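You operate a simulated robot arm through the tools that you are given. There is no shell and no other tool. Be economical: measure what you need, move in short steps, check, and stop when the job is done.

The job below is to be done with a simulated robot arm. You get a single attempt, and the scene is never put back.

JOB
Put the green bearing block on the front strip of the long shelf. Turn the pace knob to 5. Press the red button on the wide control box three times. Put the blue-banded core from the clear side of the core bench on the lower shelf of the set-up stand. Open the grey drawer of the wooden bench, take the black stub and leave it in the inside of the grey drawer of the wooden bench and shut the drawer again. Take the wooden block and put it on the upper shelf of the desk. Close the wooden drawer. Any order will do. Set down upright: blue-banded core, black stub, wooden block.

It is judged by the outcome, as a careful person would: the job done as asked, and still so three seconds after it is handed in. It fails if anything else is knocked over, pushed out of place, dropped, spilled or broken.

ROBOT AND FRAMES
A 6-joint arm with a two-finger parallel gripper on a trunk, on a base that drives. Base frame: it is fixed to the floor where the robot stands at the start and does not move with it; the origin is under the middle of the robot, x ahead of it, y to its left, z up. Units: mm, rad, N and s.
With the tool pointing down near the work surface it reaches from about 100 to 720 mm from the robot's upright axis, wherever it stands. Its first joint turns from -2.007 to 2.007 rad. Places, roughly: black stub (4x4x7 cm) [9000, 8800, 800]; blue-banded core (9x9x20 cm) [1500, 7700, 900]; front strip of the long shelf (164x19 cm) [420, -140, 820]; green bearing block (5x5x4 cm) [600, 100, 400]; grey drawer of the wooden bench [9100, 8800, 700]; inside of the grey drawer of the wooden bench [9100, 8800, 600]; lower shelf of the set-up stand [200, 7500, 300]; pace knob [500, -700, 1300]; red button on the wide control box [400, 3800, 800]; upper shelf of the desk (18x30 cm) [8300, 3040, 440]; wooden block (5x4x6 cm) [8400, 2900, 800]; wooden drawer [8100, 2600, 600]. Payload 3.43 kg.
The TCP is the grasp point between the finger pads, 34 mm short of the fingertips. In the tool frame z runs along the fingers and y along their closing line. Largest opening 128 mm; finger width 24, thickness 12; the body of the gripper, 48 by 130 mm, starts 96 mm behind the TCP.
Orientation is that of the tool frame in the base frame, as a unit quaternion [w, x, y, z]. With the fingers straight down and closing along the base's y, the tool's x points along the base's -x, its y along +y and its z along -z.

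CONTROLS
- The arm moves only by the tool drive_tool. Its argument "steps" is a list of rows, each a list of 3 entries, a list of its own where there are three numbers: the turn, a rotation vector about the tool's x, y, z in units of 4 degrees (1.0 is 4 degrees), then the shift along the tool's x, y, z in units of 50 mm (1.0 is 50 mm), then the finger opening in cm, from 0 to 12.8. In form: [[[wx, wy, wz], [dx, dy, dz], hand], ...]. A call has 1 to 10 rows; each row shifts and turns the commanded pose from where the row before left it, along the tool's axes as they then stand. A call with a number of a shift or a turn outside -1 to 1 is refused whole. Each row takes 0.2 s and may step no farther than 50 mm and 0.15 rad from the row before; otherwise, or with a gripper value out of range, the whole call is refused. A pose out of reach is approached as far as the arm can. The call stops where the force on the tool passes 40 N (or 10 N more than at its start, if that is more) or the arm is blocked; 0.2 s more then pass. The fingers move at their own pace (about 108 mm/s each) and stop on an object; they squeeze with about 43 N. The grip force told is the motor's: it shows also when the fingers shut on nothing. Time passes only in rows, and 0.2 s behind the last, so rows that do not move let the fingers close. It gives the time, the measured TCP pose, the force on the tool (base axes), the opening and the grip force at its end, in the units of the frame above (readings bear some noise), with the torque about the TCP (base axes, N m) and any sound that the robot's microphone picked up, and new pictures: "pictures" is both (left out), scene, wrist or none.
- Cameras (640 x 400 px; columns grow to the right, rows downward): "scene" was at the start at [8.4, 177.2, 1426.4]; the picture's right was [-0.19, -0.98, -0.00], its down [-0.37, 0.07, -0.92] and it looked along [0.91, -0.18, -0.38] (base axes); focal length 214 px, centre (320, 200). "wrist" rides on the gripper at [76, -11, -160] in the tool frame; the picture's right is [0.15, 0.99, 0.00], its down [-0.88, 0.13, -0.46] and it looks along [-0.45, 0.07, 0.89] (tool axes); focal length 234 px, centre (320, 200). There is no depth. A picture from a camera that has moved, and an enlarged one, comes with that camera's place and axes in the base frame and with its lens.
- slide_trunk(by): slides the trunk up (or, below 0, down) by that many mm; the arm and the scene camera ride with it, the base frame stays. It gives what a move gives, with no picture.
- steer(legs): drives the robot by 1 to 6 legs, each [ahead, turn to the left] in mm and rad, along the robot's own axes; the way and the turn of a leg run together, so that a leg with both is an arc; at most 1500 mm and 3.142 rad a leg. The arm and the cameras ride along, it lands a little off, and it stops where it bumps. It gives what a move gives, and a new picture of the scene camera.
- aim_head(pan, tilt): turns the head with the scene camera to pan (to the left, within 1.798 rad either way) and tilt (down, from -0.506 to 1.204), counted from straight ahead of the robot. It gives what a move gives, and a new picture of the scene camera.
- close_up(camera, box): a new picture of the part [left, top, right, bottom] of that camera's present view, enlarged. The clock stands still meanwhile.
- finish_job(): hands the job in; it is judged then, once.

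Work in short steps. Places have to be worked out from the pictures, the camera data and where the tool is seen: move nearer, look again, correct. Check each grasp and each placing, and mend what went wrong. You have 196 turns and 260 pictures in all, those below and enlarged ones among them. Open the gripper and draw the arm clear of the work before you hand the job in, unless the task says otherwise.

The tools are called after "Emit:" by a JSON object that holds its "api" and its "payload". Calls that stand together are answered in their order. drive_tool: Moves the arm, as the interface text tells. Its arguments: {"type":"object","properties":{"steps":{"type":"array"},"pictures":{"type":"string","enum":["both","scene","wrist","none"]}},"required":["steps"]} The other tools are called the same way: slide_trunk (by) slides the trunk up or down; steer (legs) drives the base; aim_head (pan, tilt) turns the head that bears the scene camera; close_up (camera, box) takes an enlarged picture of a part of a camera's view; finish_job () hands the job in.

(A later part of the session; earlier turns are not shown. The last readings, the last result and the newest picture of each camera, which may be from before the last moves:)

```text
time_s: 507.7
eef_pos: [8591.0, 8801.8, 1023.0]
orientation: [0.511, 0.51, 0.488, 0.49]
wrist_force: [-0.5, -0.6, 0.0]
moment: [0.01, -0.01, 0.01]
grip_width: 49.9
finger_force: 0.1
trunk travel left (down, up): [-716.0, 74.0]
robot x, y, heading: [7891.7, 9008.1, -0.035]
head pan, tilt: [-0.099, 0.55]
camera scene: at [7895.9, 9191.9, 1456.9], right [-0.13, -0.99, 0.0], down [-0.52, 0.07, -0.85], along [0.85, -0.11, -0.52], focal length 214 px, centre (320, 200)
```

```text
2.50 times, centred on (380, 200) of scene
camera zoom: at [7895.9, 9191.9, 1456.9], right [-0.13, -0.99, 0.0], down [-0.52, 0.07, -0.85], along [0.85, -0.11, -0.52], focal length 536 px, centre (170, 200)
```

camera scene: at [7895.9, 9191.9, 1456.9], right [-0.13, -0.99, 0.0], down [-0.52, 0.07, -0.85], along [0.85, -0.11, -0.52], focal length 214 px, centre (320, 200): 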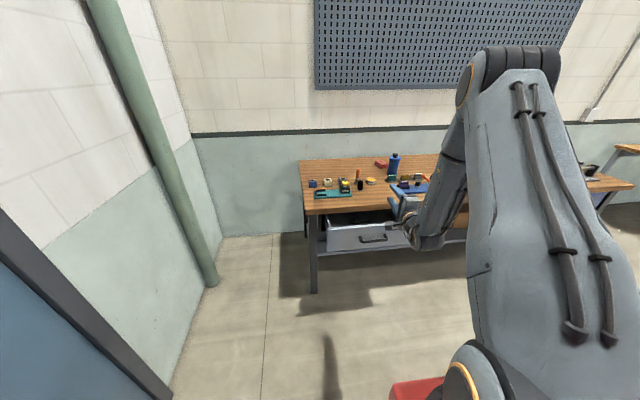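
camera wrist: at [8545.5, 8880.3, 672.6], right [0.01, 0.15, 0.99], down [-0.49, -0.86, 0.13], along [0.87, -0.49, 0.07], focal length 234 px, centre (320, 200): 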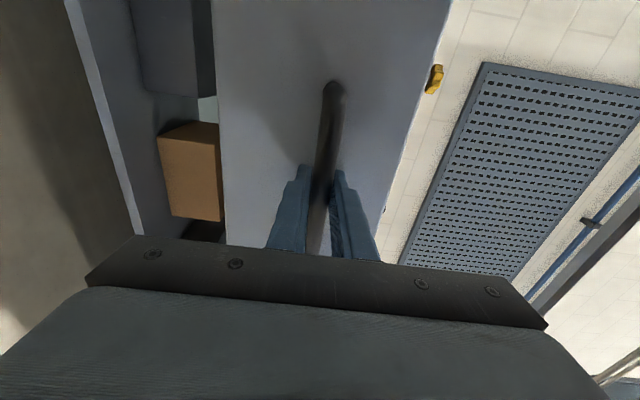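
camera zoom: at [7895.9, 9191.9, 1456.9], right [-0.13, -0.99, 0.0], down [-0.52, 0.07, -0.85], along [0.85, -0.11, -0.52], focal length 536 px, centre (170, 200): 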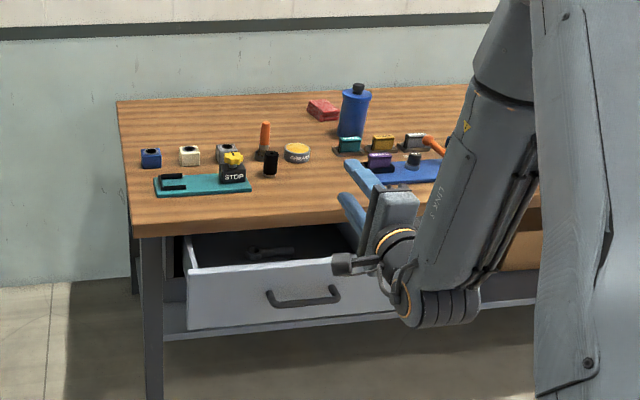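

The drawer holds a wrench-like tool near its back; the space in front of it is free. I roll the tool back and pitch it steeply down for taking the stub.

Emit:
{"api": "drive_tool", "payload": {"steps": [[[0, 0, 1], [0, 0, 0], 6], [[0, 0, 1], [0, 0, 0], 6], [[0, 0, 1], [0, 0, 0], 6], [[0, 0, 1], [0, 0, 0], 6], [[0, 0, 1], [0, 0, 0], 6], [[0, 0, 1], [0, 0, 0], 6], [[0, 0, 1], [0, 0, 0], 6], [[0, 0, 1], [0, 0, 0], 6], [[0, 0, 1], [0, 0, 0], 6], [[0, 0, 1], [0, 0, 0], 6]], "pictures": "none"}}

Emit:
{"api": "drive_tool", "payload": {"steps": [[[0, 0, 1], [0, 0, 0], 6], [[0, 0, 1], [0, 0, 0], 6], [[0, 0, 1], [0, 0, 0], 6], [[0, 0, 1], [0, 0, 0], 6], [[0, 0, 1], [0, 0, 0], 6], [[0, 0, 1], [0, 0, 0], 6], [[0, 0, 1], [0, 0, 0], 6], [[0, 0, 1], [0, 0, 0], 6], [[0, 0, 1], [0, 0, 0], 6], [[0, 0, 1], [0, 0, 0], 6]], "pictures": "none"}}

Emit:
{"api": "drive_tool", "payload": {"steps": [[[0, 0, 1], [0, 0, 0], 6], [[0, 0, 1], [0, 0, 0], 6], [[0, 0, 0.6], [0, 0, 0], 6], [[0, -1, 0], [0, 0, 0], 6], [[0, -1, 0], [0, 0, 0], 6], [[0, -1, 0], [0, 0, 0], 6], [[0, -1, 0], [0, 0, 0], 6], [[0, -1, 0], [0, 0, 0], 6], [[0, -1, 0], [0, 0, 0], 6], [[0, -1, 0], [0, 0, 0], 6]], "pictures": "none"}}

Emit:
{"api": "drive_tool", "payload": {"steps": [[[0, -1, 0], [0, 0, 0], 6], [[0, -1, 0], [0, 0, 0], 6], [[0, -1, 0], [0, 0, 0], 6], [[0, -1, 0], [0, 0, 0], 6], [[0, -1, 0], [0, 0, 0], 6], [[0, -1, 0], [0, 0, 0], 6], [[0, -1, 0], [0, 0, 0], 6], [[0, -1, 0], [0, 0, 0], 6], [[0, -1, 0], [0, 0, 0], 6], [[0, -1, 0], [0, 0, 0], 6]], "pictures": "wrist"}}

```text
time_s: 509.9
eef_pos: [8590.6, 8802.1, 1023.4]
orientation: [0.313, 0.646, 0.284, 0.636]
wrist_force: [-0.1, -0.2, -0.1]
moment: [-0.01, 0.04, 0.01]
grip_width: 60.1
finger_force: 0.1
trunk travel left (down, up): [-716.0, 74.0]
robot x, y, heading: [7892.7, 9007.4, -0.037]
head pan, tilt: [-0.099, 0.55]
```

```text
time_s: 512.1
eef_pos: [8591.0, 8801.7, 1024.2]
orientation: [0.076, 0.705, 0.046, 0.704]
wrist_force: [0.2, 0.4, -0.1]
moment: [-0.01, -0.01, 0.0]
grip_width: 60.0
finger_force: 0.0
trunk travel left (down, up): [-716.0, 74.0]
robot x, y, heading: [7896.3, 9006.4, -0.032]
head pan, tilt: [-0.099, 0.55]
```

```text
time_s: 514.3
eef_pos: [8592.2, 8801.3, 1023.6]
orientation: [0.008, 0.856, -0.02, 0.516]
wrist_force: [0.6, -0.1, -0.3]
moment: [-0.02, 0.04, 0.0]
grip_width: 59.9
finger_force: 0.1
trunk travel left (down, up): [-716.0, 74.0]
robot x, y, heading: [7896.9, 9005.4, -0.04]
head pan, tilt: [-0.099, 0.55]
```

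```text
time_s: 516.5
eef_pos: [8593.7, 8810.9, 1024.9]
orientation: [-0.015, 0.967, -0.013, 0.256]
wrist_force: [1.0, 0.1, 0.2]
moment: [0.06, -0.03, -0.02]
grip_width: 60.2
finger_force: 0.1
out of reach, approached as far as the arm can: row 7, 9
trunk travel left (down, up): [-716.0, 74.0]
robot x, y, heading: [7898.9, 9003.2, -0.037]
head pan, tilt: [-0.099, 0.55]
camera wrist: at [8580.9, 8816.9, 1201.7], right [0.11, -0.99, 0.04], down [-0.99, -0.11, -0.04], along [0.05, -0.03, -1.0], focal length 234 px, centre (320, 200)
```

wrist: 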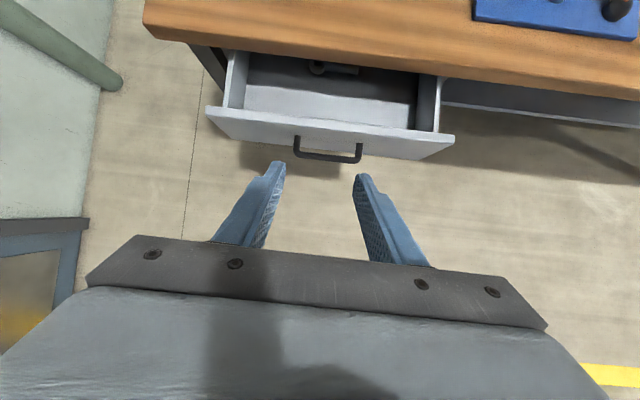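

Looking down into the drawer: usable opening lies between its front (x≈8765) and the table edge (x≈8840). Now I drive forward over the table to locate the stub.

Emit:
{"api": "steer", "payload": {"legs": [[330, 0]]}}

Emit:
{"api": "drive_tool", "payload": {"steps": [[[0, -1, 0], [0, 0, 0], 7], [[0, -1, 0], [0, 0, 0], 7], [[0, -1, 0], [0, 0, 0], 7], [[0, -0.6, 0], [0, 0, 0], 7]], "pictures": "both"}}

```text
time_s: 518.7
eef_pos: [8921.5, 8803.7, 1024.9]
orientation: [-0.015, 0.967, -0.012, 0.255]
wrist_force: [0.0, 1.1, -0.7]
moment: [0.0, -0.03, 0.04]
grip_width: 59.8
finger_force: 0.0
trunk travel left (down, up): [-716.0, 74.0]
robot x, y, heading: [8221.3, 8998.7, -0.032]
head pan, tilt: [-0.099, 0.55]
camera scene: at [8222.8, 9181.3, 1456.9], right [-0.13, -0.99, 0.0], down [-0.52, 0.07, -0.85], along [0.85, -0.11, -0.52], focal length 214 px, centre (320, 200)
```

scene: 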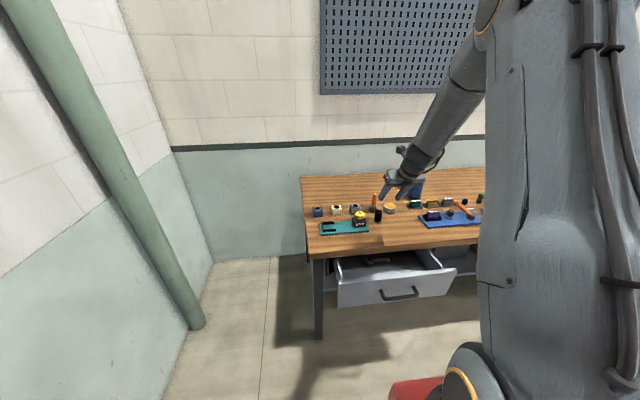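

```text
time_s: 519.7
eef_pos: [8921.5, 8801.4, 1026.0]
orientation: [-0.016, 0.991, -0.011, 0.133]
wrist_force: [-0.6, -0.5, -0.3]
moment: [-0.01, -0.03, -0.04]
grip_width: 69.6
finger_force: 0.0
trunk travel left (down, up): [-716.0, 74.0]
robot x, y, heading: [8222.3, 8995.1, -0.034]
head pan, tilt: [-0.099, 0.55]
camera scene: at [8222.8, 9181.3, 1456.9], right [-0.13, -0.99, 0.0], down [-0.52, 0.07, -0.85], along [0.85, -0.11, -0.52], focal length 214 px, centre (320, 200)
camera wrist: at [8953.4, 8808.0, 1199.5], right [0.12, -0.99, 0.0], down [-0.97, -0.12, 0.2], along [-0.2, -0.03, -0.98], focal length 234 px, centre (320, 200)
```

scene: 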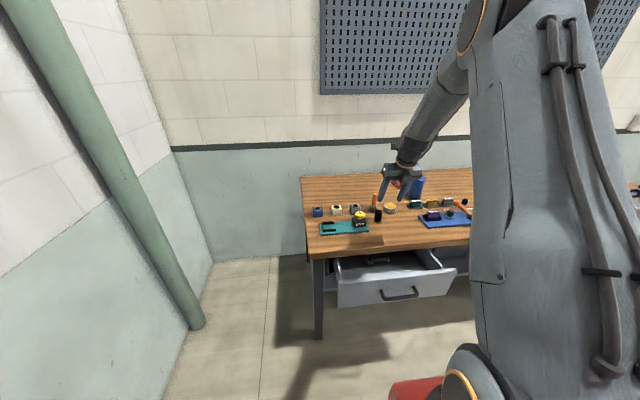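
wrist: 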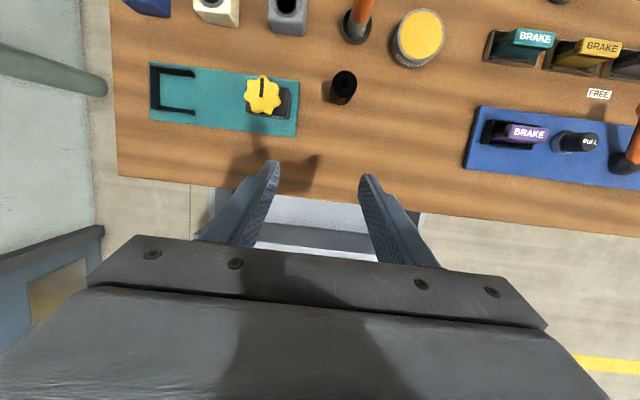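

The stub is at [9051,8785], top z≈860 (table ≈790). I move to a pre-grasp along the tool axis and check.

Emit:
{"api": "drive_tool", "payload": {"steps": [[[0, 0, 0], [0.38, 0.103, 0.625], 7], [[0, 0, 0], [0.38, 0.103, 0.625], 7], [[0, 0, 0], [0.38, 0.103, 0.625], 7], [[0, 0, 0], [0.38, 0.103, 0.625], 7]], "pictures": "wrist"}}

```text
time_s: 520.7
eef_pos: [9025.6, 8785.0, 924.9]
orientation: [-0.016, 0.991, -0.011, 0.134]
wrist_force: [-1.0, -0.4, 0.4]
moment: [-0.03, -0.02, -0.02]
grip_width: 70.2
finger_force: 0.1
trunk travel left (down, up): [-716.0, 74.0]
robot x, y, heading: [8224.8, 8995.1, -0.033]
head pan, tilt: [-0.099, 0.55]
camera wrist: at [9058.9, 8790.2, 1098.8], right [0.12, -0.99, 0.01], down [-0.97, -0.12, 0.2], along [-0.2, -0.03, -0.98], focal length 234 px, centre (320, 200)
```

wrist: 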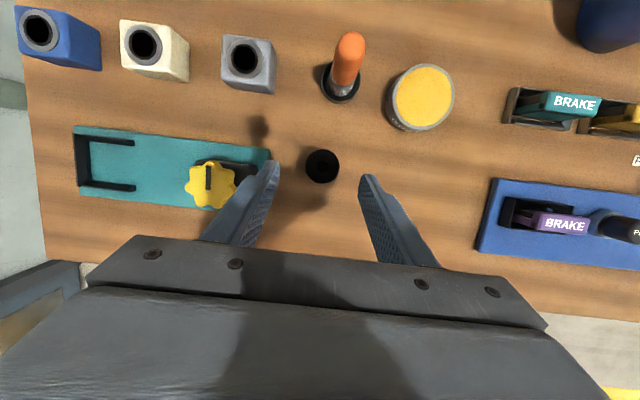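

Stub at [9045,8785]. Descend with the opening reduced to 60 mm to clear the teal plate.

Emit:
{"api": "drive_tool", "payload": {"steps": [[[0, 0, 0], [-0.02, 0.01, 0.45], 6], [[0, 0, 0], [-0.02, 0.01, 0.45], 6], [[0, 0, 0], [-0.02, 0.01, 0.45], 6], [[0, 0, 0], [-0.02, 0.01, 0.43], 6]], "pictures": "wrist"}}

```text
time_s: 521.7
eef_pos: [9046.6, 8784.9, 836.9]
orientation: [-0.015, 0.991, -0.011, 0.133]
wrist_force: [-4.2, -0.1, 7.1]
moment: [-0.27, 0.18, -0.14]
grip_width: 59.9
finger_force: 0.1
trunk travel left (down, up): [-716.0, 74.0]
robot x, y, heading: [8221.9, 8997.7, -0.03]
head pan, tilt: [-0.099, 0.55]
camera wrist: at [9079.4, 8790.5, 1011.3], right [0.12, -0.99, 0.01], down [-0.97, -0.12, 0.2], along [-0.2, -0.03, -0.98], focal length 234 px, centre (320, 200)
```

wrist: 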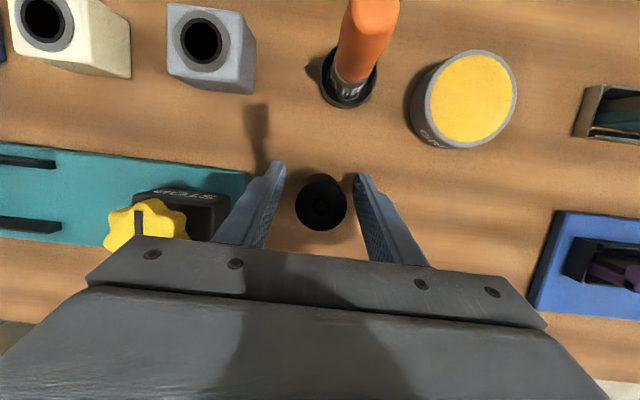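

A light touch of the right fingertip on the table. I raise 4 mm and close on the stub.

Emit:
{"api": "drive_tool", "payload": {"steps": [[[0, 0, 0], [0.02, 0, -0.08], 6], [[0, 0, 0], [0, 0, 0], 2], [[0, 0, 0], [0, 0, 0], 2], [[0, 0, 0], [0, 0, 0], 2]], "pictures": "wrist"}}

```text
time_s: 522.7
eef_pos: [9046.6, 8785.4, 838.9]
orientation: [-0.017, 0.991, -0.01, 0.132]
wrist_force: [0.4, -0.6, -0.4]
moment: [-0.1, -0.06, 0.02]
grip_width: 34.7
finger_force: 42.6
trunk travel left (down, up): [-716.0, 74.0]
robot x, y, heading: [8219.1, 8996.5, -0.029]
head pan, tilt: [-0.099, 0.55]
camera wrist: at [9078.7, 8790.3, 1014.0], right [0.12, -0.99, 0.0], down [-0.97, -0.12, 0.2], along [-0.2, -0.03, -0.98], focal length 234 px, centre (320, 200)
```

wrist: 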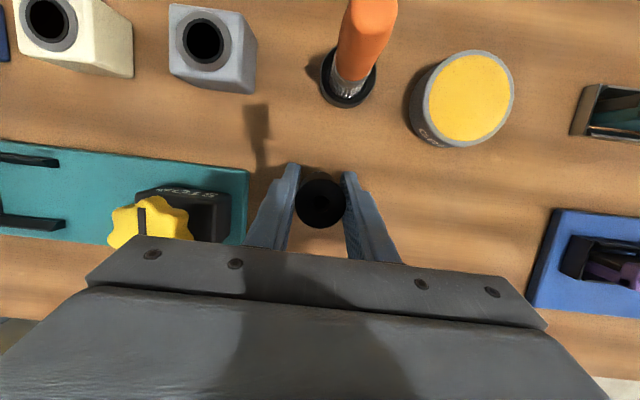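

Stub gripped (34.7 mm). Lift 120 mm, then drive back so it hangs over the open drawer.

Emit:
{"api": "drive_tool", "payload": {"steps": [[[0, 0, 0], [0.1, 0, -0.4], 2], [[0, 0, 0], [0.21, 0, -0.77], 2], [[0, 0, 0], [0.21, 0, -0.77], 2], [[0, 0, 0], [0.1, 0, -0.4], 2]], "pictures": "none"}}

Emit:
{"api": "steer", "payload": {"legs": [[-240, 0]]}}

Emit:
{"api": "drive_tool", "payload": {"steps": [[[0, 0, 0], [0, 0, 0], 2]], "pictures": "both"}}

```text
time_s: 523.7
eef_pos: [9046.5, 8780.0, 961.7]
orientation: [-0.016, 0.991, -0.011, 0.132]
wrist_force: [-0.2, -0.7, -3.9]
moment: [-0.01, -0.03, 0.0]
grip_width: 34.5
finger_force: 43.0
trunk travel left (down, up): [-716.0, 74.0]
robot x, y, heading: [8220.5, 8995.2, -0.034]
head pan, tilt: [-0.099, 0.55]
```

```text
time_s: 525.5
eef_pos: [8806.0, 8787.9, 962.2]
orientation: [-0.016, 0.991, -0.011, 0.133]
wrist_force: [-0.3, -0.5, -3.9]
moment: [-0.05, 0.01, 0.02]
grip_width: 34.5
finger_force: 43.4
trunk travel left (down, up): [-716.0, 74.0]
robot x, y, heading: [7981.1, 9004.4, -0.034]
head pan, tilt: [-0.099, 0.55]
camera scene: at [7982.0, 9188.6, 1456.9], right [-0.13, -0.99, 0.0], down [-0.52, 0.07, -0.85], along [0.85, -0.11, -0.52], focal length 214 px, centre (320, 200)
```

scene: 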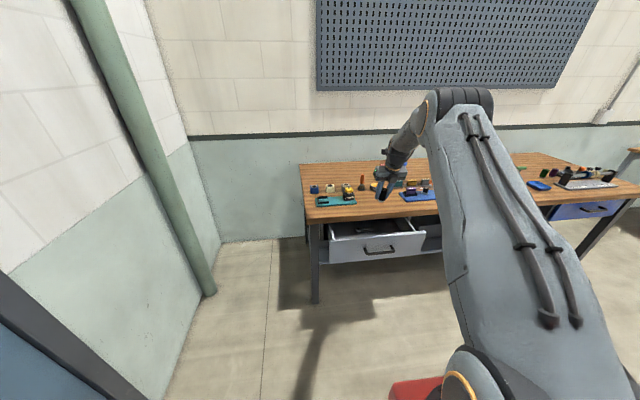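

```text
time_s: 525.9
eef_pos: [8805.1, 8788.0, 960.6]
orientation: [-0.016, 0.991, -0.011, 0.132]
wrist_force: [0.0, 0.0, -4.1]
moment: [0.01, -0.01, -0.01]
grip_width: 34.4
finger_force: 43.4
trunk travel left (down, up): [-716.0, 74.0]
robot x, y, heading: [7978.2, 8998.6, -0.028]
head pan, tilt: [-0.099, 0.55]
camera scene: at [7981.9, 9188.6, 1456.9], right [-0.13, -0.99, 0.0], down [-0.52, 0.07, -0.85], along [0.85, -0.11, -0.52], focal length 214 px, centre (320, 200)
camera wrist: at [8837.4, 8793.1, 1135.4], right [0.12, -0.99, 0.0], down [-0.97, -0.12, 0.2], along [-0.2, -0.03, -0.98], focal length 234 px, centre (320, 200)
```

scene: 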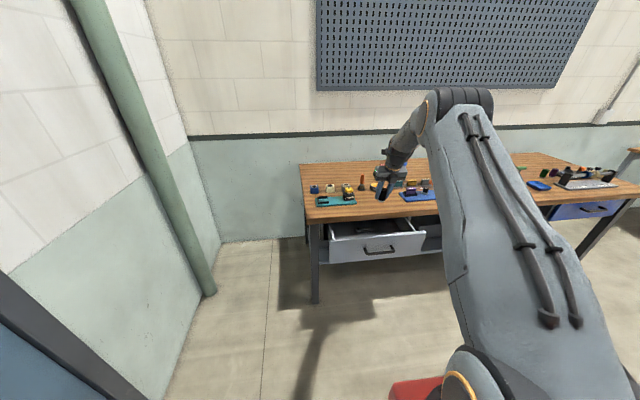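
wrist: 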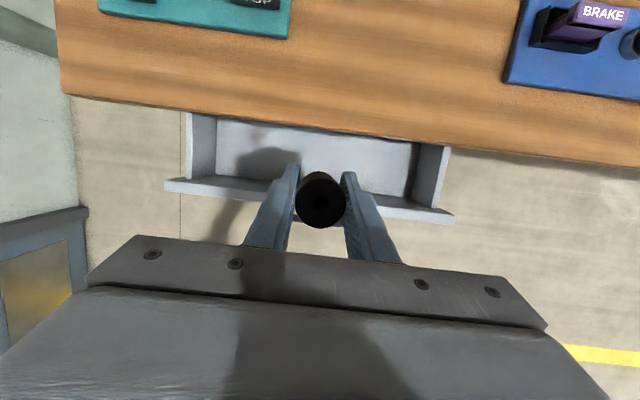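

The stub hangs over the opening (x 8769–8860). I lower to z≈740, vertically.

Emit:
{"api": "drive_tool", "payload": {"steps": [[[0, 0, 0], [-0.214, 0.03, 0.858], 2], [[0, 0, 0], [-0.214, 0.03, 0.858], 2], [[0, 0, 0], [-0.214, 0.03, 0.858], 2], [[0, 0, 0], [-0.214, 0.03, 0.858], 2], [[0, 0, 0], [-0.214, 0.03, 0.858], 2]], "pictures": "both"}}

```text
time_s: 527.1
eef_pos: [8812.2, 8786.8, 736.4]
orientation: [-0.015, 0.991, -0.012, 0.133]
wrist_force: [0.0, -0.4, -2.9]
moment: [-0.01, 0.0, -0.01]
grip_width: 34.7
finger_force: 43.1
trunk travel left (down, up): [-716.0, 74.0]
robot x, y, heading: [7979.1, 8998.9, -0.032]
head pan, tilt: [-0.099, 0.55]
camera scene: at [7981.5, 9188.7, 1456.9], right [-0.13, -0.99, 0.0], down [-0.52, 0.07, -0.85], along [0.85, -0.11, -0.52], focal length 214 px, centre (320, 200)
camera wrist: at [8843.4, 8792.0, 911.6], right [0.12, -0.99, 0.01], down [-0.97, -0.12, 0.2], along [-0.2, -0.03, -0.98], focal length 234 px, centre (320, 200)
```

scene: 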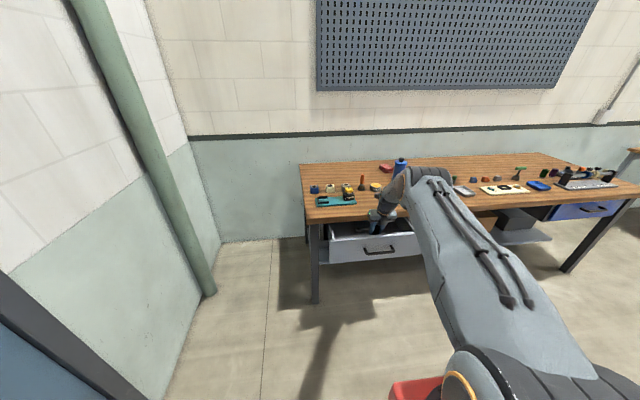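
wrist: 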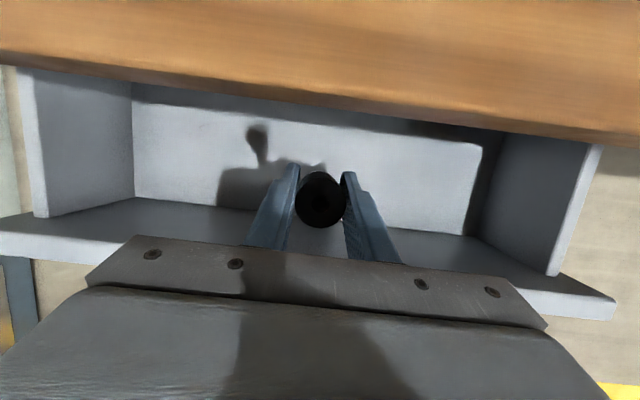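

Good clearance. Lowering farther, carefully to contact.

Emit:
{"api": "drive_tool", "payload": {"steps": [[[0, 0, 0], [-0.05, 0.005, 0.19], 2], [[0, 0, 0], [-0.05, 0.005, 0.19], 2], [[0, 0, 0], [-0.05, 0.005, 0.19], 2]], "pictures": "none"}}

Emit:
{"api": "drive_tool", "payload": {"steps": [[[0, 0, 0], [-0.02, 0, 0.08], 2], [[0, 0, 0], [-0.02, 0, 0.08], 2]], "pictures": "none"}}

Emit:
{"api": "drive_tool", "payload": {"steps": [[[0, 0, 0], [-0.02, 0, 0.08], 2], [[0, 0, 0], [-0.02, 0, 0.08], 2]], "pictures": "wrist"}}

```text
time_s: 527.9
eef_pos: [8811.5, 8788.2, 708.9]
orientation: [-0.016, 0.991, -0.011, 0.132]
wrist_force: [0.1, -1.2, -3.2]
moment: [0.01, 0.03, 0.02]
grip_width: 34.6
finger_force: 42.8
trunk travel left (down, up): [-716.0, 74.0]
robot x, y, heading: [7983.1, 9003.8, -0.032]
head pan, tilt: [-0.099, 0.55]
```

```text
time_s: 528.5
eef_pos: [8809.6, 8787.4, 701.3]
orientation: [-0.015, 0.991, -0.011, 0.133]
wrist_force: [0.7, -0.4, -4.0]
moment: [0.0, -0.01, -0.01]
grip_width: 34.4
finger_force: 43.0
trunk travel left (down, up): [-716.0, 74.0]
robot x, y, heading: [7978.0, 9002.8, -0.025]
head pan, tilt: [-0.099, 0.55]
```

```text
time_s: 529.1
eef_pos: [8809.6, 8788.3, 692.8]
orientation: [-0.015, 0.991, -0.01, 0.132]
wrist_force: [-0.4, 0.0, -4.9]
moment: [-0.03, -0.02, -0.01]
grip_width: 34.3
finger_force: 42.8
trunk travel left (down, up): [-716.0, 74.0]
robot x, y, heading: [7984.8, 8998.3, -0.032]
head pan, tilt: [-0.099, 0.55]
camera wrist: at [8842.2, 8793.4, 868.0], right [0.12, -0.99, 0.0], down [-0.97, -0.12, 0.2], along [-0.2, -0.03, -0.98], focal length 234 px, centre (320, 200)
```

wrist: 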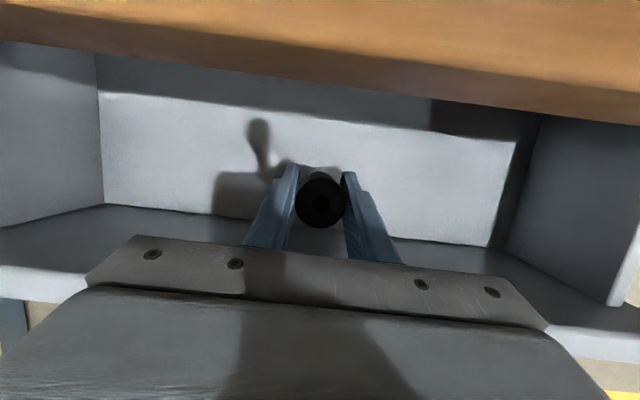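

No contact yet. Continuing in 3–4 mm steps.

Emit:
{"api": "drive_tool", "payload": {"steps": [[[0, 0, 0], [-0.02, 0, 0.07], 2], [[0, 0, 0], [-0.02, 0, 0.07], 2]], "pictures": "none"}}

Emit:
{"api": "drive_tool", "payload": {"steps": [[[0, 0, 0], [-0.02, 0, 0.07], 2], [[0, 0, 0], [-0.02, 0, 0.07], 2]], "pictures": "none"}}

Emit:
{"api": "drive_tool", "payload": {"steps": [[[0, 0, 0], [-0.02, 0, 0.07], 2], [[0, 0, 0], [-0.02, 0, 0.07], 2]], "pictures": "none"}}

```text
time_s: 529.7
eef_pos: [8812.1, 8789.4, 688.6]
orientation: [-0.015, 0.991, -0.011, 0.132]
wrist_force: [0.1, 0.0, -4.3]
moment: [-0.03, -0.03, 0.01]
grip_width: 34.9
finger_force: 43.5
trunk travel left (down, up): [-716.0, 74.0]
robot x, y, heading: [7981.3, 9000.7, -0.031]
head pan, tilt: [-0.099, 0.55]
```

```text
time_s: 530.3
eef_pos: [8809.3, 8788.6, 678.8]
orientation: [-0.016, 0.991, -0.011, 0.132]
wrist_force: [0.2, -1.0, -3.2]
moment: [-0.02, 0.01, -0.01]
grip_width: 34.4
finger_force: 42.8
trunk travel left (down, up): [-716.0, 74.0]
robot x, y, heading: [7977.5, 8999.2, -0.029]
head pan, tilt: [-0.099, 0.55]
```

```text
time_s: 530.9
eef_pos: [8809.9, 8789.6, 671.0]
orientation: [-0.016, 0.991, -0.011, 0.132]
wrist_force: [-0.4, 0.4, -3.3]
moment: [-0.02, -0.05, -0.04]
grip_width: 34.4
finger_force: 43.4
trunk travel left (down, up): [-716.0, 74.0]
robot x, y, heading: [7984.2, 9002.0, -0.031]
head pan, tilt: [-0.099, 0.55]
```

Emit:
{"api": "drive_tool", "payload": {"steps": [[[0, 0, 0], [-0.015, 0, 0.06], 2], [[0, 0, 0], [-0.015, 0, 0.06], 2]], "pictures": "none"}}

Emit:
{"api": "drive_tool", "payload": {"steps": [[[0, 0, 0], [-0.015, 0, 0.06], 2], [[0, 0, 0], [-0.015, 0, 0.06], 2]], "pictures": "both"}}

```text
time_s: 531.5
eef_pos: [8811.1, 8788.8, 668.6]
orientation: [-0.015, 0.991, -0.01, 0.136]
wrist_force: [-0.4, 1.3, 15.1]
moment: [-0.41, 1.26, -0.11]
grip_width: 34.3
finger_force: 43.0
trunk travel left (down, up): [-716.0, 74.0]
robot x, y, heading: [7982.2, 9002.4, -0.024]
head pan, tilt: [-0.099, 0.55]
```

```text
time_s: 532.0
eef_pos: [8816.5, 8788.5, 669.2]
orientation: [-0.014, 0.99, -0.009, 0.139]
wrist_force: [1.8, 1.9, 9.9]
moment: [-0.41, 1.06, -0.11]
grip_width: 34.3
finger_force: 42.8
trunk travel left (down, up): [-716.0, 74.0]
robot x, y, heading: [7979.3, 9003.2, -0.031]
head pan, tilt: [-0.099, 0.55]
stopped in row 2: the force on the tool passed its limit at 44 N (the readings are from after the stop); the commanded pose is now the measured one
camera scene: at [7981.2, 9188.9, 1456.7], right [-0.13, -0.99, 0.0], down [-0.52, 0.07, -0.85], along [0.85, -0.11, -0.52], focal length 214 px, centre (320, 200)
camera wrist: at [8845.7, 8794.8, 844.0], right [0.13, -0.99, 0.01], down [-0.97, -0.12, 0.19], along [-0.19, -0.03, -0.98], focal length 234 px, centre (320, 200)
```

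scene: 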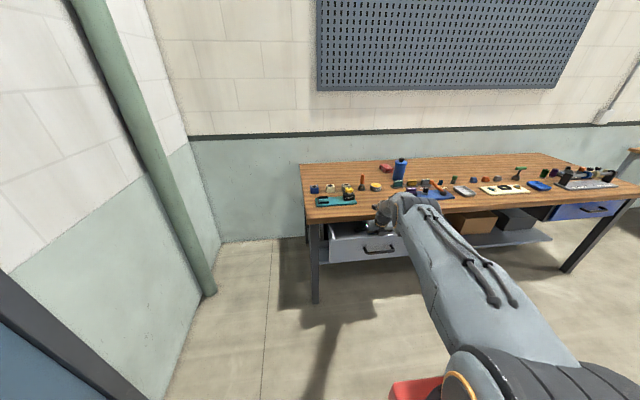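
wrist: 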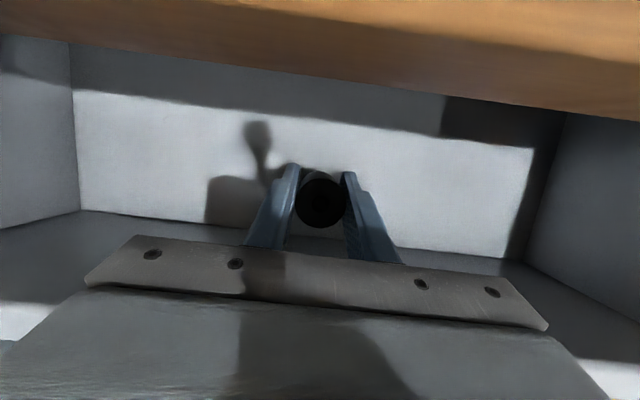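

The moment shows the gripper's rear resting on the drawer front's top edge, with the stub about 2 mm above the floor (floor z≈628). I lift slightly, shift 25 mm forward and lower again.

Emit:
{"api": "drive_tool", "payload": {"steps": [[[0, 0, 0], [0.04, 0, -0.1], 2], [[0, -0.2, 0], [0.48, 0, 0.13], 2], [[0, 0, 0], [-0.02, 0, 0.08], 2]], "pictures": "none"}}

Emit:
{"api": "drive_tool", "payload": {"steps": [[[0, 0, 0], [-0.012, 0, 0.045], 2], [[0, 0, 0], [-0.012, 0, 0.045], 2]], "pictures": "none"}}

```text
time_s: 532.8
eef_pos: [8825.8, 8790.6, 672.6]
orientation: [-0.015, 0.992, -0.01, 0.128]
wrist_force: [-0.2, -0.3, -3.7]
moment: [0.01, 0.0, -0.02]
grip_width: 34.5
finger_force: 43.1
out of reach, approached as far as the arm can: row 2, 3
trunk travel left (down, up): [-716.0, 74.0]
robot x, y, heading: [7983.8, 9001.8, -0.03]
head pan, tilt: [-0.099, 0.55]
```

```text
time_s: 533.4
eef_pos: [8826.9, 8791.7, 667.8]
orientation: [-0.014, 0.991, -0.01, 0.13]
wrist_force: [1.6, -0.5, -2.3]
moment: [0.04, 0.13, 0.05]
grip_width: 34.6
finger_force: 43.2
trunk travel left (down, up): [-716.0, 74.0]
robot x, y, heading: [7981.5, 9002.9, -0.028]
head pan, tilt: [-0.099, 0.55]
```

The arm is at its downward reach, so I lower with the trunk by a few millimetres.

Emit:
{"api": "slide_trunk", "payload": {"by": -4}}

Emit:
{"api": "slide_trunk", "payload": {"by": -4}}

```text
time_s: 533.9
eef_pos: [8829.1, 8791.0, 668.7]
orientation: [-0.013, 0.991, -0.011, 0.133]
wrist_force: [2.1, 1.7, 19.5]
moment: [-0.55, 1.78, -0.03]
grip_width: 34.2
finger_force: 43.5
trunk travel left (down, up): [-712.0, 78.0]
robot x, y, heading: [7985.7, 9002.8, -0.031]
head pan, tilt: [-0.099, 0.55]
```

```text
time_s: 534.4
eef_pos: [8832.6, 8791.1, 668.6]
orientation: [-0.012, 0.991, -0.01, 0.135]
wrist_force: [1.2, 0.7, 10.4]
moment: [-0.39, 1.06, -0.08]
grip_width: 34.5
finger_force: 42.8
trunk travel left (down, up): [-709.0, 81.0]
robot x, y, heading: [7979.7, 9001.4, -0.031]
head pan, tilt: [-0.099, 0.55]
stopped: the force on the tool passed its limit at 45 N (the readings are from after the stop); the commanded pose is now the measured one
```

I take a close look at how near the stub's base is to the drawer floor.

Emit:
{"api": "close_up", "payload": {"camera": "scene", "box": [310, 180, 450, 280]}}

Emit:
{"api": "close_up", "payload": {"camera": "wrist", "box": [220, 110, 420, 260]}}

```text
4.00 times, centred on (380, 230) of scene
camera zoom: at [7983.1, 9188.8, 1449.7], right [-0.13, -0.99, 0.0], down [-0.52, 0.07, -0.85], along [0.85, -0.11, -0.52], focal length 858 px, centre (80, 80)
```

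zoom: 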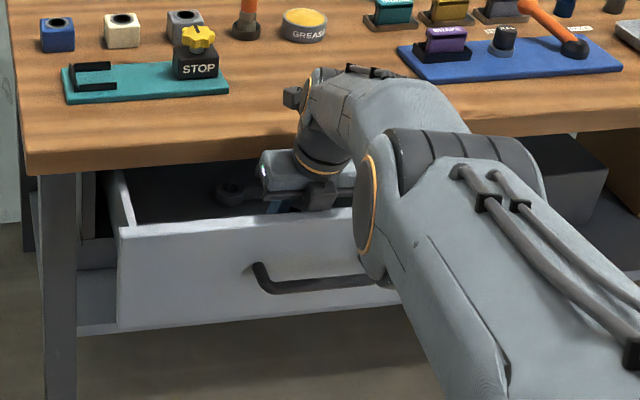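

```text
2.67 times, centred on (320, 185) of wrist
camera zoom: at [8863.6, 8797.0, 843.3], right [0.13, -0.99, 0.01], down [-0.97, -0.12, 0.2], along [-0.2, -0.04, -0.98], focal length 624 px, centre (320, 240)
```

zoom: 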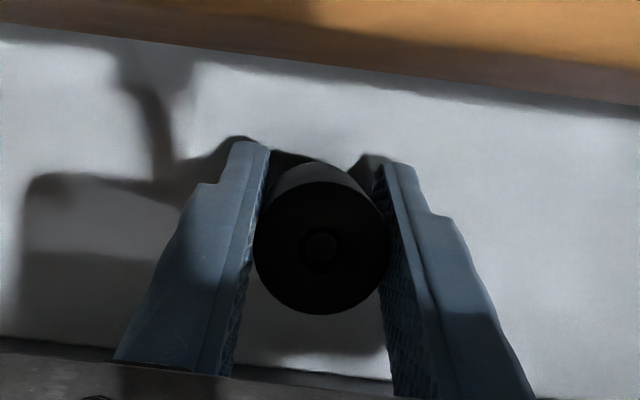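

The wrist joint drum rests on the drawer's front; the fingertips almost touch the floor and the stub is within a couple of millimetres of it, upright. I unload the contact minimally and release.

Emit:
{"api": "drive_tool", "payload": {"steps": [[[0, 0, 0], [0.005, 0, -0.015], 2], [[0, 0, 0], [0, 0, 0], 3.9], [[0, 0, 0], [0, 0, 0], 5.5], [[0, 0, 0], [0, 0, 0], 6.5]], "pictures": "wrist"}}

```text
time_s: 535.4
eef_pos: [8831.6, 8789.7, 669.5]
orientation: [-0.014, 0.991, -0.009, 0.134]
wrist_force: [2.2, 3.9, 14.8]
moment: [-0.6, 1.18, -0.18]
grip_width: 65.2
finger_force: 0.1
trunk travel left (down, up): [-709.0, 81.0]
robot x, y, heading: [7981.9, 9001.2, -0.031]
head pan, tilt: [-0.099, 0.55]
camera wrist: at [8862.6, 8796.9, 843.2], right [0.13, -0.99, 0.01], down [-0.97, -0.12, 0.2], along [-0.2, -0.03, -0.98], focal length 234 px, centre (320, 200)
```

wrist: 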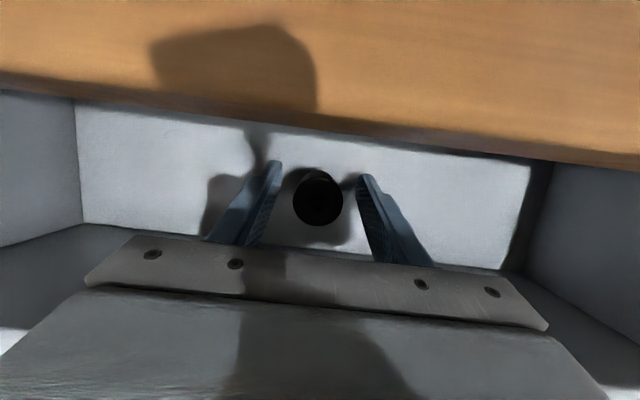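

The stub stands upright in the drawer. I lift the gripper straight up and away.

Emit:
{"api": "drive_tool", "payload": {"steps": [[[0, 0, 0], [0.1, 0, -0.4], 6.5], [[0, 0, 0], [0.21, 0, -0.77], 6.5], [[0, 0, 0], [0.21, 0, -0.77], 6.5], [[0, 0, 0], [0.21, 0, -0.77], 6.5], [[0, 0, 0], [0.21, 0, -0.77], 6.5], [[0, 0, 0], [0.21, 0, -0.77], 6.5]], "pictures": "wrist"}}

```text
time_s: 536.8
eef_pos: [8829.5, 8782.9, 886.4]
orientation: [-0.014, 0.991, -0.01, 0.133]
wrist_force: [0.4, -0.2, 0.0]
moment: [0.02, 0.03, -0.03]
grip_width: 64.8
finger_force: 0.0
trunk travel left (down, up): [-709.0, 81.0]
robot x, y, heading: [7980.2, 9002.0, -0.031]
head pan, tilt: [-0.099, 0.55]
camera wrist: at [8862.0, 8789.5, 1060.7], right [0.13, -0.99, 0.01], down [-0.97, -0.12, 0.2], along [-0.2, -0.03, -0.98], focal length 234 px, centre (320, 200)
```

wrist: 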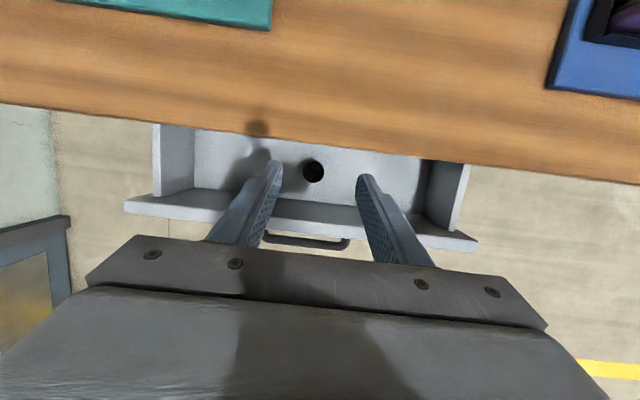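

The stub stands well. To shut the drawer I back off, level the tool, and push its front below the handle.

Emit:
{"api": "steer", "payload": {"legs": [[-330, 0]]}}

Emit:
{"api": "drive_tool", "payload": {"steps": [[[0, 1, 0], [0, 0, 0], 0], [[0, 1, 0], [0, 0, 0], 0], [[0, 1, 0], [0, 0, 0], 0], [[0, 1, 0], [0, 0, 0], 0], [[0, 1, 0], [0, 0, 0], 0], [[0, 1, 0], [0, 0, 0], 0], [[0, 1, 0], [0, 0, 0], 0], [[0, 1, 0], [0, 0, 0], 0], [[0, 1, 0], [0, 0, 0], 0], [[0, 1, 0], [0, 0, 0], 0]], "pictures": "none"}}

Emit:
{"api": "drive_tool", "payload": {"steps": [[[0, 1, 0], [0, 0, 0], 0], [[0, 1, 0], [0, 0, 0], 0], [[0, 1, 0], [0, 0, 0], 0], [[0, 1, 0], [0, 0, 0], 0], [[0, 1, 0], [0, 0, 0], 0], [[0, 1, 0], [0, 0, 0], 0], [[0, 1, 0], [0, 0, 0], 0], [[0, 1, 0], [0, 0, 0], 0], [[0, 0.7, 0], [0, 0, 0], 0]], "pictures": "none"}}

Emit:
{"api": "slide_trunk", "payload": {"by": -230}}

Emit:
{"api": "drive_tool", "payload": {"steps": [[[0, 0, 0], [0, 0, 0], 0]], "pictures": "both"}}

```text
time_s: 538.9
eef_pos: [8505.9, 8799.7, 886.7]
orientation: [-0.015, 0.991, -0.004, 0.133]
wrist_force: [-0.5, -0.4, -1.3]
moment: [-0.01, 0.0, 0.01]
grip_width: 64.7
finger_force: 0.0
trunk travel left (down, up): [-709.0, 81.0]
robot x, y, heading: [7652.6, 9008.5, -0.019]
head pan, tilt: [-0.099, 0.55]
camera scene: at [7655.5, 9196.6, 1449.9], right [-0.12, -0.99, 0.0], down [-0.52, 0.06, -0.85], along [0.85, -0.1, -0.52], focal length 214 px, centre (320, 200)
```

scene: 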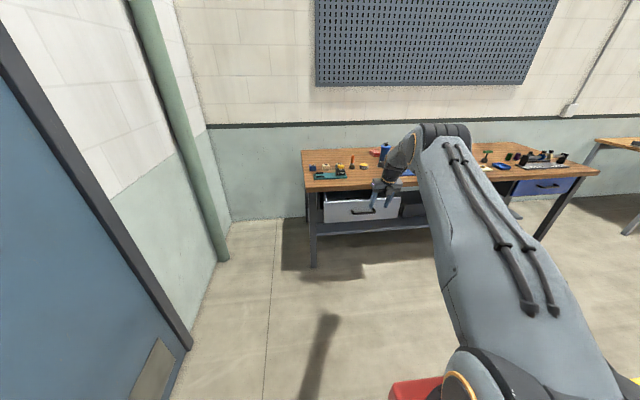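

```text
time_s: 541.1
eef_pos: [8506.3, 8804.2, 885.5]
orientation: [-0.019, 0.899, -0.008, 0.437]
wrist_force: [-0.9, -0.4, -0.1]
moment: [0.05, -0.01, 0.01]
grip_width: 0.1
finger_force: 33.1
out of reach, approached as far as the arm can: row 8
trunk travel left (down, up): [-709.0, 81.0]
robot x, y, heading: [7655.9, 9010.4, -0.02]
head pan, tilt: [-0.099, 0.55]
```

```text
time_s: 543.1
eef_pos: [8506.8, 8805.0, 885.9]
orientation: [-0.016, 0.727, -0.014, 0.686]
wrist_force: [0.9, -0.2, 0.8]
moment: [-0.01, 0.0, 0.0]
grip_width: 0.0
finger_force: 33.3
trunk travel left (down, up): [-709.0, 81.0]
robot x, y, heading: [7656.0, 9008.8, -0.02]
head pan, tilt: [-0.099, 0.55]
```

```text
time_s: 545.5
eef_pos: [8506.1, 8804.8, 657.0]
orientation: [-0.017, 0.728, -0.012, 0.686]
wrist_force: [-0.6, 0.7, -0.6]
moment: [-0.01, 0.01, -0.04]
grip_width: 0.2
finger_force: 32.6
trunk travel left (down, up): [-479.0, 311.0]
robot x, y, heading: [7654.8, 9012.2, -0.019]
head pan, tilt: [-0.099, 0.55]
```

```text
time_s: 545.9
eef_pos: [8507.1, 8804.6, 657.7]
orientation: [-0.018, 0.728, -0.012, 0.685]
wrist_force: [0.0, -0.2, 0.2]
moment: [-0.02, -0.01, 0.04]
grip_width: 0.0
finger_force: 32.7
trunk travel left (down, up): [-479.0, 311.0]
robot x, y, heading: [7656.2, 9009.8, -0.017]
head pan, tilt: [-0.099, 0.55]
camera scene: at [7719.4, 9195.4, 1219.9], right [-0.12, -0.99, 0.0], down [-0.52, 0.06, -0.85], along [0.85, -0.1, -0.52], focal length 214 px, centre (320, 200)
camera wrist: at [8352.1, 8811.6, 742.1], right [0.01, -0.99, 0.1], down [-0.51, -0.1, -0.86], along [0.86, -0.04, -0.51], focal length 234 px, centre (320, 200)
```

scene: 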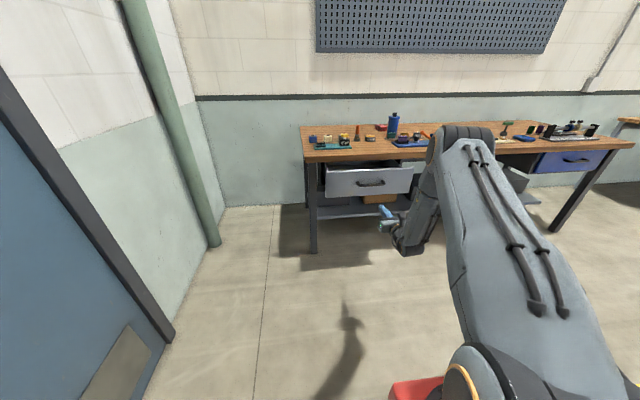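
wrist: 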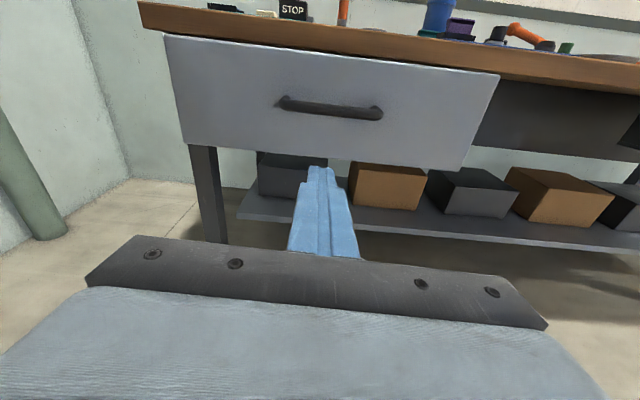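

Panel z≈608–741, handle at 682. I level the pitch, retract the arm, and drive closer so that the push itself can be done slowly by the arm.

Emit:
{"api": "drive_tool", "payload": {"steps": [[[0, 0.85, 0], [0, 0, 0], 0], [[0, 0, 0], [0, 0, -0.9], 0], [[0, 0, 0], [0, 0, -0.9], 0], [[0, 0, 0], [0, 0, -0.9], 0], [[0, 0, 0], [0, 0, -0.9], 0], [[0, 0, 0], [0, 0, -0.9], 0]], "pictures": "none"}}

Emit:
{"api": "steer", "payload": {"legs": [[350, 0]]}}

Emit:
{"api": "drive_tool", "payload": {"steps": [[[0, 0, 0], [0, 0, 0], 0]], "pictures": "wrist"}}

```text
time_s: 547.3
eef_pos: [8281.3, 8803.5, 658.1]
orientation: [-0.018, 0.707, -0.013, 0.706]
wrist_force: [-0.3, 0.9, 0.0]
moment: [0.03, -0.02, -0.01]
grip_width: 0.1
finger_force: 33.3
trunk travel left (down, up): [-479.0, 311.0]
robot x, y, heading: [7655.7, 9009.3, -0.023]
head pan, tilt: [-0.099, 0.55]
```

```text
time_s: 549.6
eef_pos: [8636.5, 8794.3, 658.1]
orientation: [-0.016, 0.708, -0.015, 0.706]
wrist_force: [0.0, 0.3, -0.5]
moment: [-0.03, -0.02, -0.01]
grip_width: 0.3
finger_force: 33.2
trunk travel left (down, up): [-479.0, 311.0]
robot x, y, heading: [8013.2, 9006.9, -0.027]
head pan, tilt: [-0.099, 0.55]
camera scene: at [8076.2, 9187.5, 1219.9], right [-0.12, -0.99, 0.0], down [-0.52, 0.06, -0.85], along [0.85, -0.1, -0.52], focal length 214 px, centre (320, 200)
```

scene: 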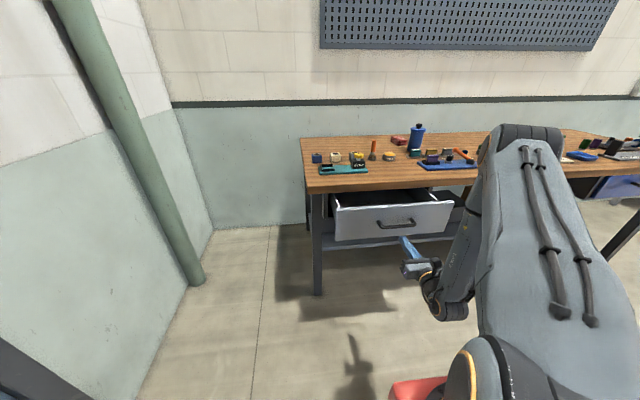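

```text
time_s: 550.0
eef_pos: [8637.7, 8793.3, 657.5]
orientation: [-0.016, 0.708, -0.014, 0.706]
wrist_force: [-0.3, 0.2, -0.4]
moment: [-0.02, 0.0, 0.0]
grip_width: 0.0
finger_force: 33.4
trunk travel left (down, up): [-479.0, 311.0]
robot x, y, heading: [8013.3, 9004.2, -0.022]
head pan, tilt: [-0.099, 0.55]
camera wrist: at [8477.9, 8802.1, 734.0], right [0.0, -0.99, 0.1], down [-0.46, -0.09, -0.88], along [0.89, -0.05, -0.45], focal length 234 px, centre (320, 200)
```

wrist: 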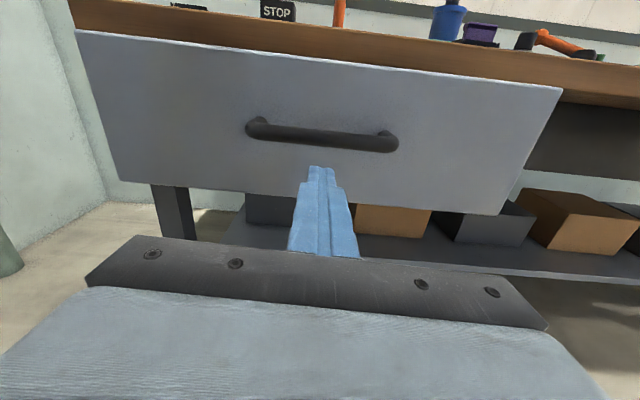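

Aligned below the handle. I approach and push gently, about 8 mm per row.

Emit:
{"api": "drive_tool", "payload": {"steps": [[[0, 0, 0], [0, 0, 0.6], 0], [[0, 0, 0], [0, 0, 0.2], 0], [[0, 0, 0], [0, 0, 0.14], 0], [[0, 0, 0], [0, 0, 0.14], 0], [[0, 0, 0], [0, 0, 0.14], 0], [[0, 0, 0], [0, 0, 0.16], 0], [[0, 0, 0], [0, 0, 0.16], 0], [[0, 0, 0], [0, 0, 0.16], 0], [[0, 0, 0], [0, 0, 0.16], 0], [[0, 0, 0], [0, 0, 0.16], 0]], "pictures": "wrist"}}

Emit:
{"api": "drive_tool", "payload": {"steps": [[[0, 0, 0], [0, 0, 0.18], 0], [[0, 0, 0], [0, 0, 0.18], 0], [[0, 0, 0], [0, 0, 0.18], 0], [[0, 0, 0], [0, 0, 0.18], 0], [[0, 0, 0], [0, 0, 0.18], 0], [[0, 0, 0], [0, 0, 0.18], 0], [[0, 0, 0], [0, 0, 0.18], 0], [[0, 0, 0], [0, 0, 0.18], 0], [[0, 0, 0], [0, 0, 0.18], 0]], "pictures": "both"}}

```text
time_s: 552.2
eef_pos: [8738.4, 8794.2, 657.6]
orientation: [-0.016, 0.707, -0.014, 0.706]
wrist_force: [0.1, -0.3, 0.5]
moment: [0.03, 0.02, 0.01]
grip_width: 0.0
finger_force: 32.7
trunk travel left (down, up): [-479.0, 311.0]
robot x, y, heading: [8014.1, 9000.0, -0.022]
head pan, tilt: [-0.099, 0.55]
camera wrist: at [8580.0, 8802.1, 733.6], right [0.0, -0.99, 0.1], down [-0.46, -0.09, -0.88], along [0.89, -0.05, -0.45], focal length 234 px, centre (320, 200)
```

wrist: 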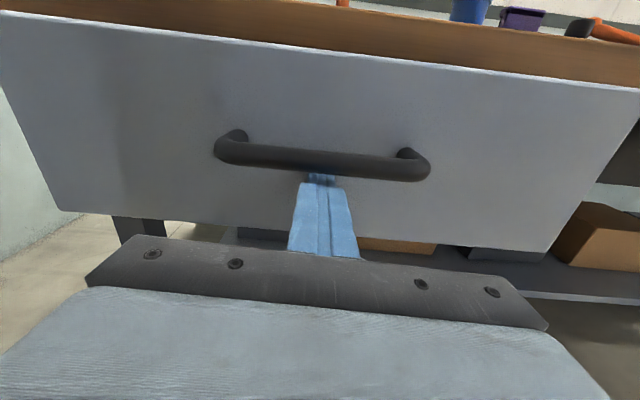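

```text
time_s: 554.2
eef_pos: [8818.9, 8794.4, 657.1]
orientation: [-0.016, 0.707, -0.015, 0.706]
wrist_force: [-1.7, -0.3, 0.6]
moment: [-0.04, -0.01, -0.01]
grip_width: 0.0
finger_force: 33.0
trunk travel left (down, up): [-479.0, 311.0]
robot x, y, heading: [8013.1, 9002.4, -0.025]
head pan, tilt: [-0.099, 0.55]
camera scene: at [8076.2, 9187.5, 1219.9], right [-0.12, -0.99, 0.0], down [-0.52, 0.06, -0.85], along [0.85, -0.1, -0.52], focal length 214 px, centre (320, 200)
camera wrist: at [8660.4, 8802.2, 733.6], right [0.0, -0.99, 0.1], down [-0.46, -0.09, -0.88], along [0.89, -0.05, -0.45], focal length 234 px, centre (320, 200)
```

scene: 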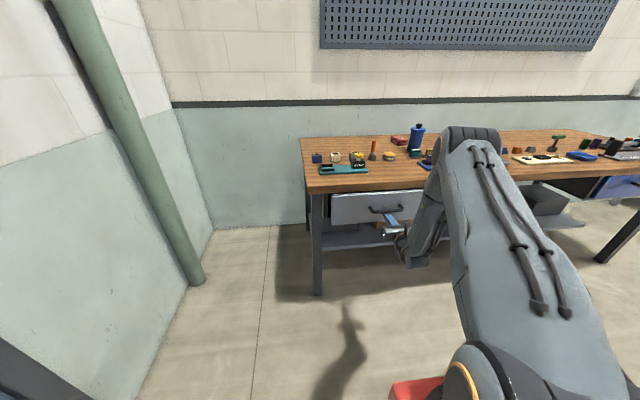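
wrist: 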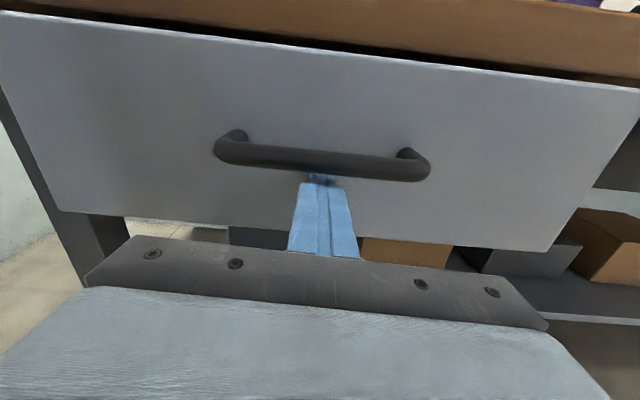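

The drawer slides smoothly. Continuing, slower near the end.

Emit:
{"api": "drive_tool", "payload": {"steps": [[[0, 0, 0], [0, 0, 0.16], 0], [[0, 0, 0], [0, 0, 0.16], 0], [[0, 0, 0], [0, 0, 0.16], 0], [[0, 0, 0], [0, 0, 0.12], 0], [[0, 0, 0], [0, 0, 0.12], 0], [[0, 0, 0], [0, 0, 0.1], 0], [[0, 0, 0], [0, 0, 0.1], 0], [[0, 0, 0], [0, 0, 0.1], 0], [[0, 0, 0], [0, 0, 0.1], 0], [[0, 0, 0], [0, 0, 0.1], 0]], "pictures": "none"}}

Emit:
{"api": "drive_tool", "payload": {"steps": [[[0, 0, 0], [0, 0, 0.1], 0], [[0, 0, 0], [0, 0, 0.1], 0], [[0, 0, 0], [0, 0, 0.1], 0], [[0, 0, 0], [0, 0, 0.1], 0], [[0, 0, 0], [0, 0, 0.1], 0], [[0, 0, 0], [0, 0, 0.1], 0]], "pictures": "both"}}

```text
time_s: 556.4
eef_pos: [8873.2, 8794.8, 657.1]
orientation: [-0.015, 0.708, -0.013, 0.706]
wrist_force: [-17.6, 4.8, 9.1]
moment: [-0.05, -0.57, 0.06]
grip_width: 0.0
finger_force: 32.8
trunk travel left (down, up): [-479.0, 311.0]
robot x, y, heading: [8012.4, 9003.3, -0.023]
head pan, tilt: [-0.099, 0.55]
stopped in row 10: the force on the tool passed its limit at 52 N (the readings are from after the stop); the commanded pose is now the measured one
```

```text
time_s: 556.8
eef_pos: [8873.4, 8795.0, 657.6]
orientation: [-0.015, 0.707, -0.013, 0.707]
wrist_force: [-19.6, 5.8, 10.7]
moment: [-0.16, -0.63, 0.1]
grip_width: 0.3
finger_force: 32.7
trunk travel left (down, up): [-479.0, 311.0]
robot x, y, heading: [8010.7, 9002.9, -0.028]
head pan, tilt: [-0.099, 0.55]
stopped in row 1: the force on the tool passed its limit at 50 N (the readings are from after the stop); the commanded pose is now the measured one
camera scene: at [8074.3, 9187.8, 1220.0], right [-0.12, -0.99, 0.0], down [-0.52, 0.06, -0.85], along [0.85, -0.11, -0.52], focal length 214 px, centre (320, 200)
camera wrist: at [8715.8, 8802.0, 733.4], right [0.0, -0.99, 0.1], down [-0.46, -0.09, -0.88], along [0.89, -0.05, -0.45], focal length 234 px, centre (320, 200)
```

scene: 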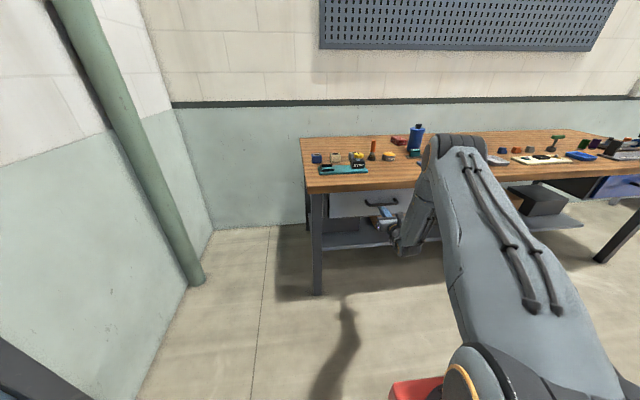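
wrist: 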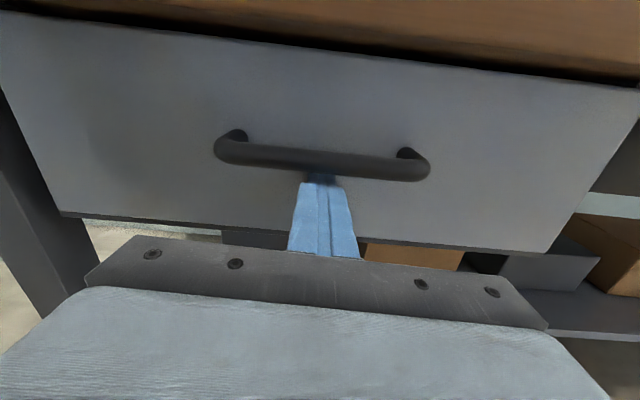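

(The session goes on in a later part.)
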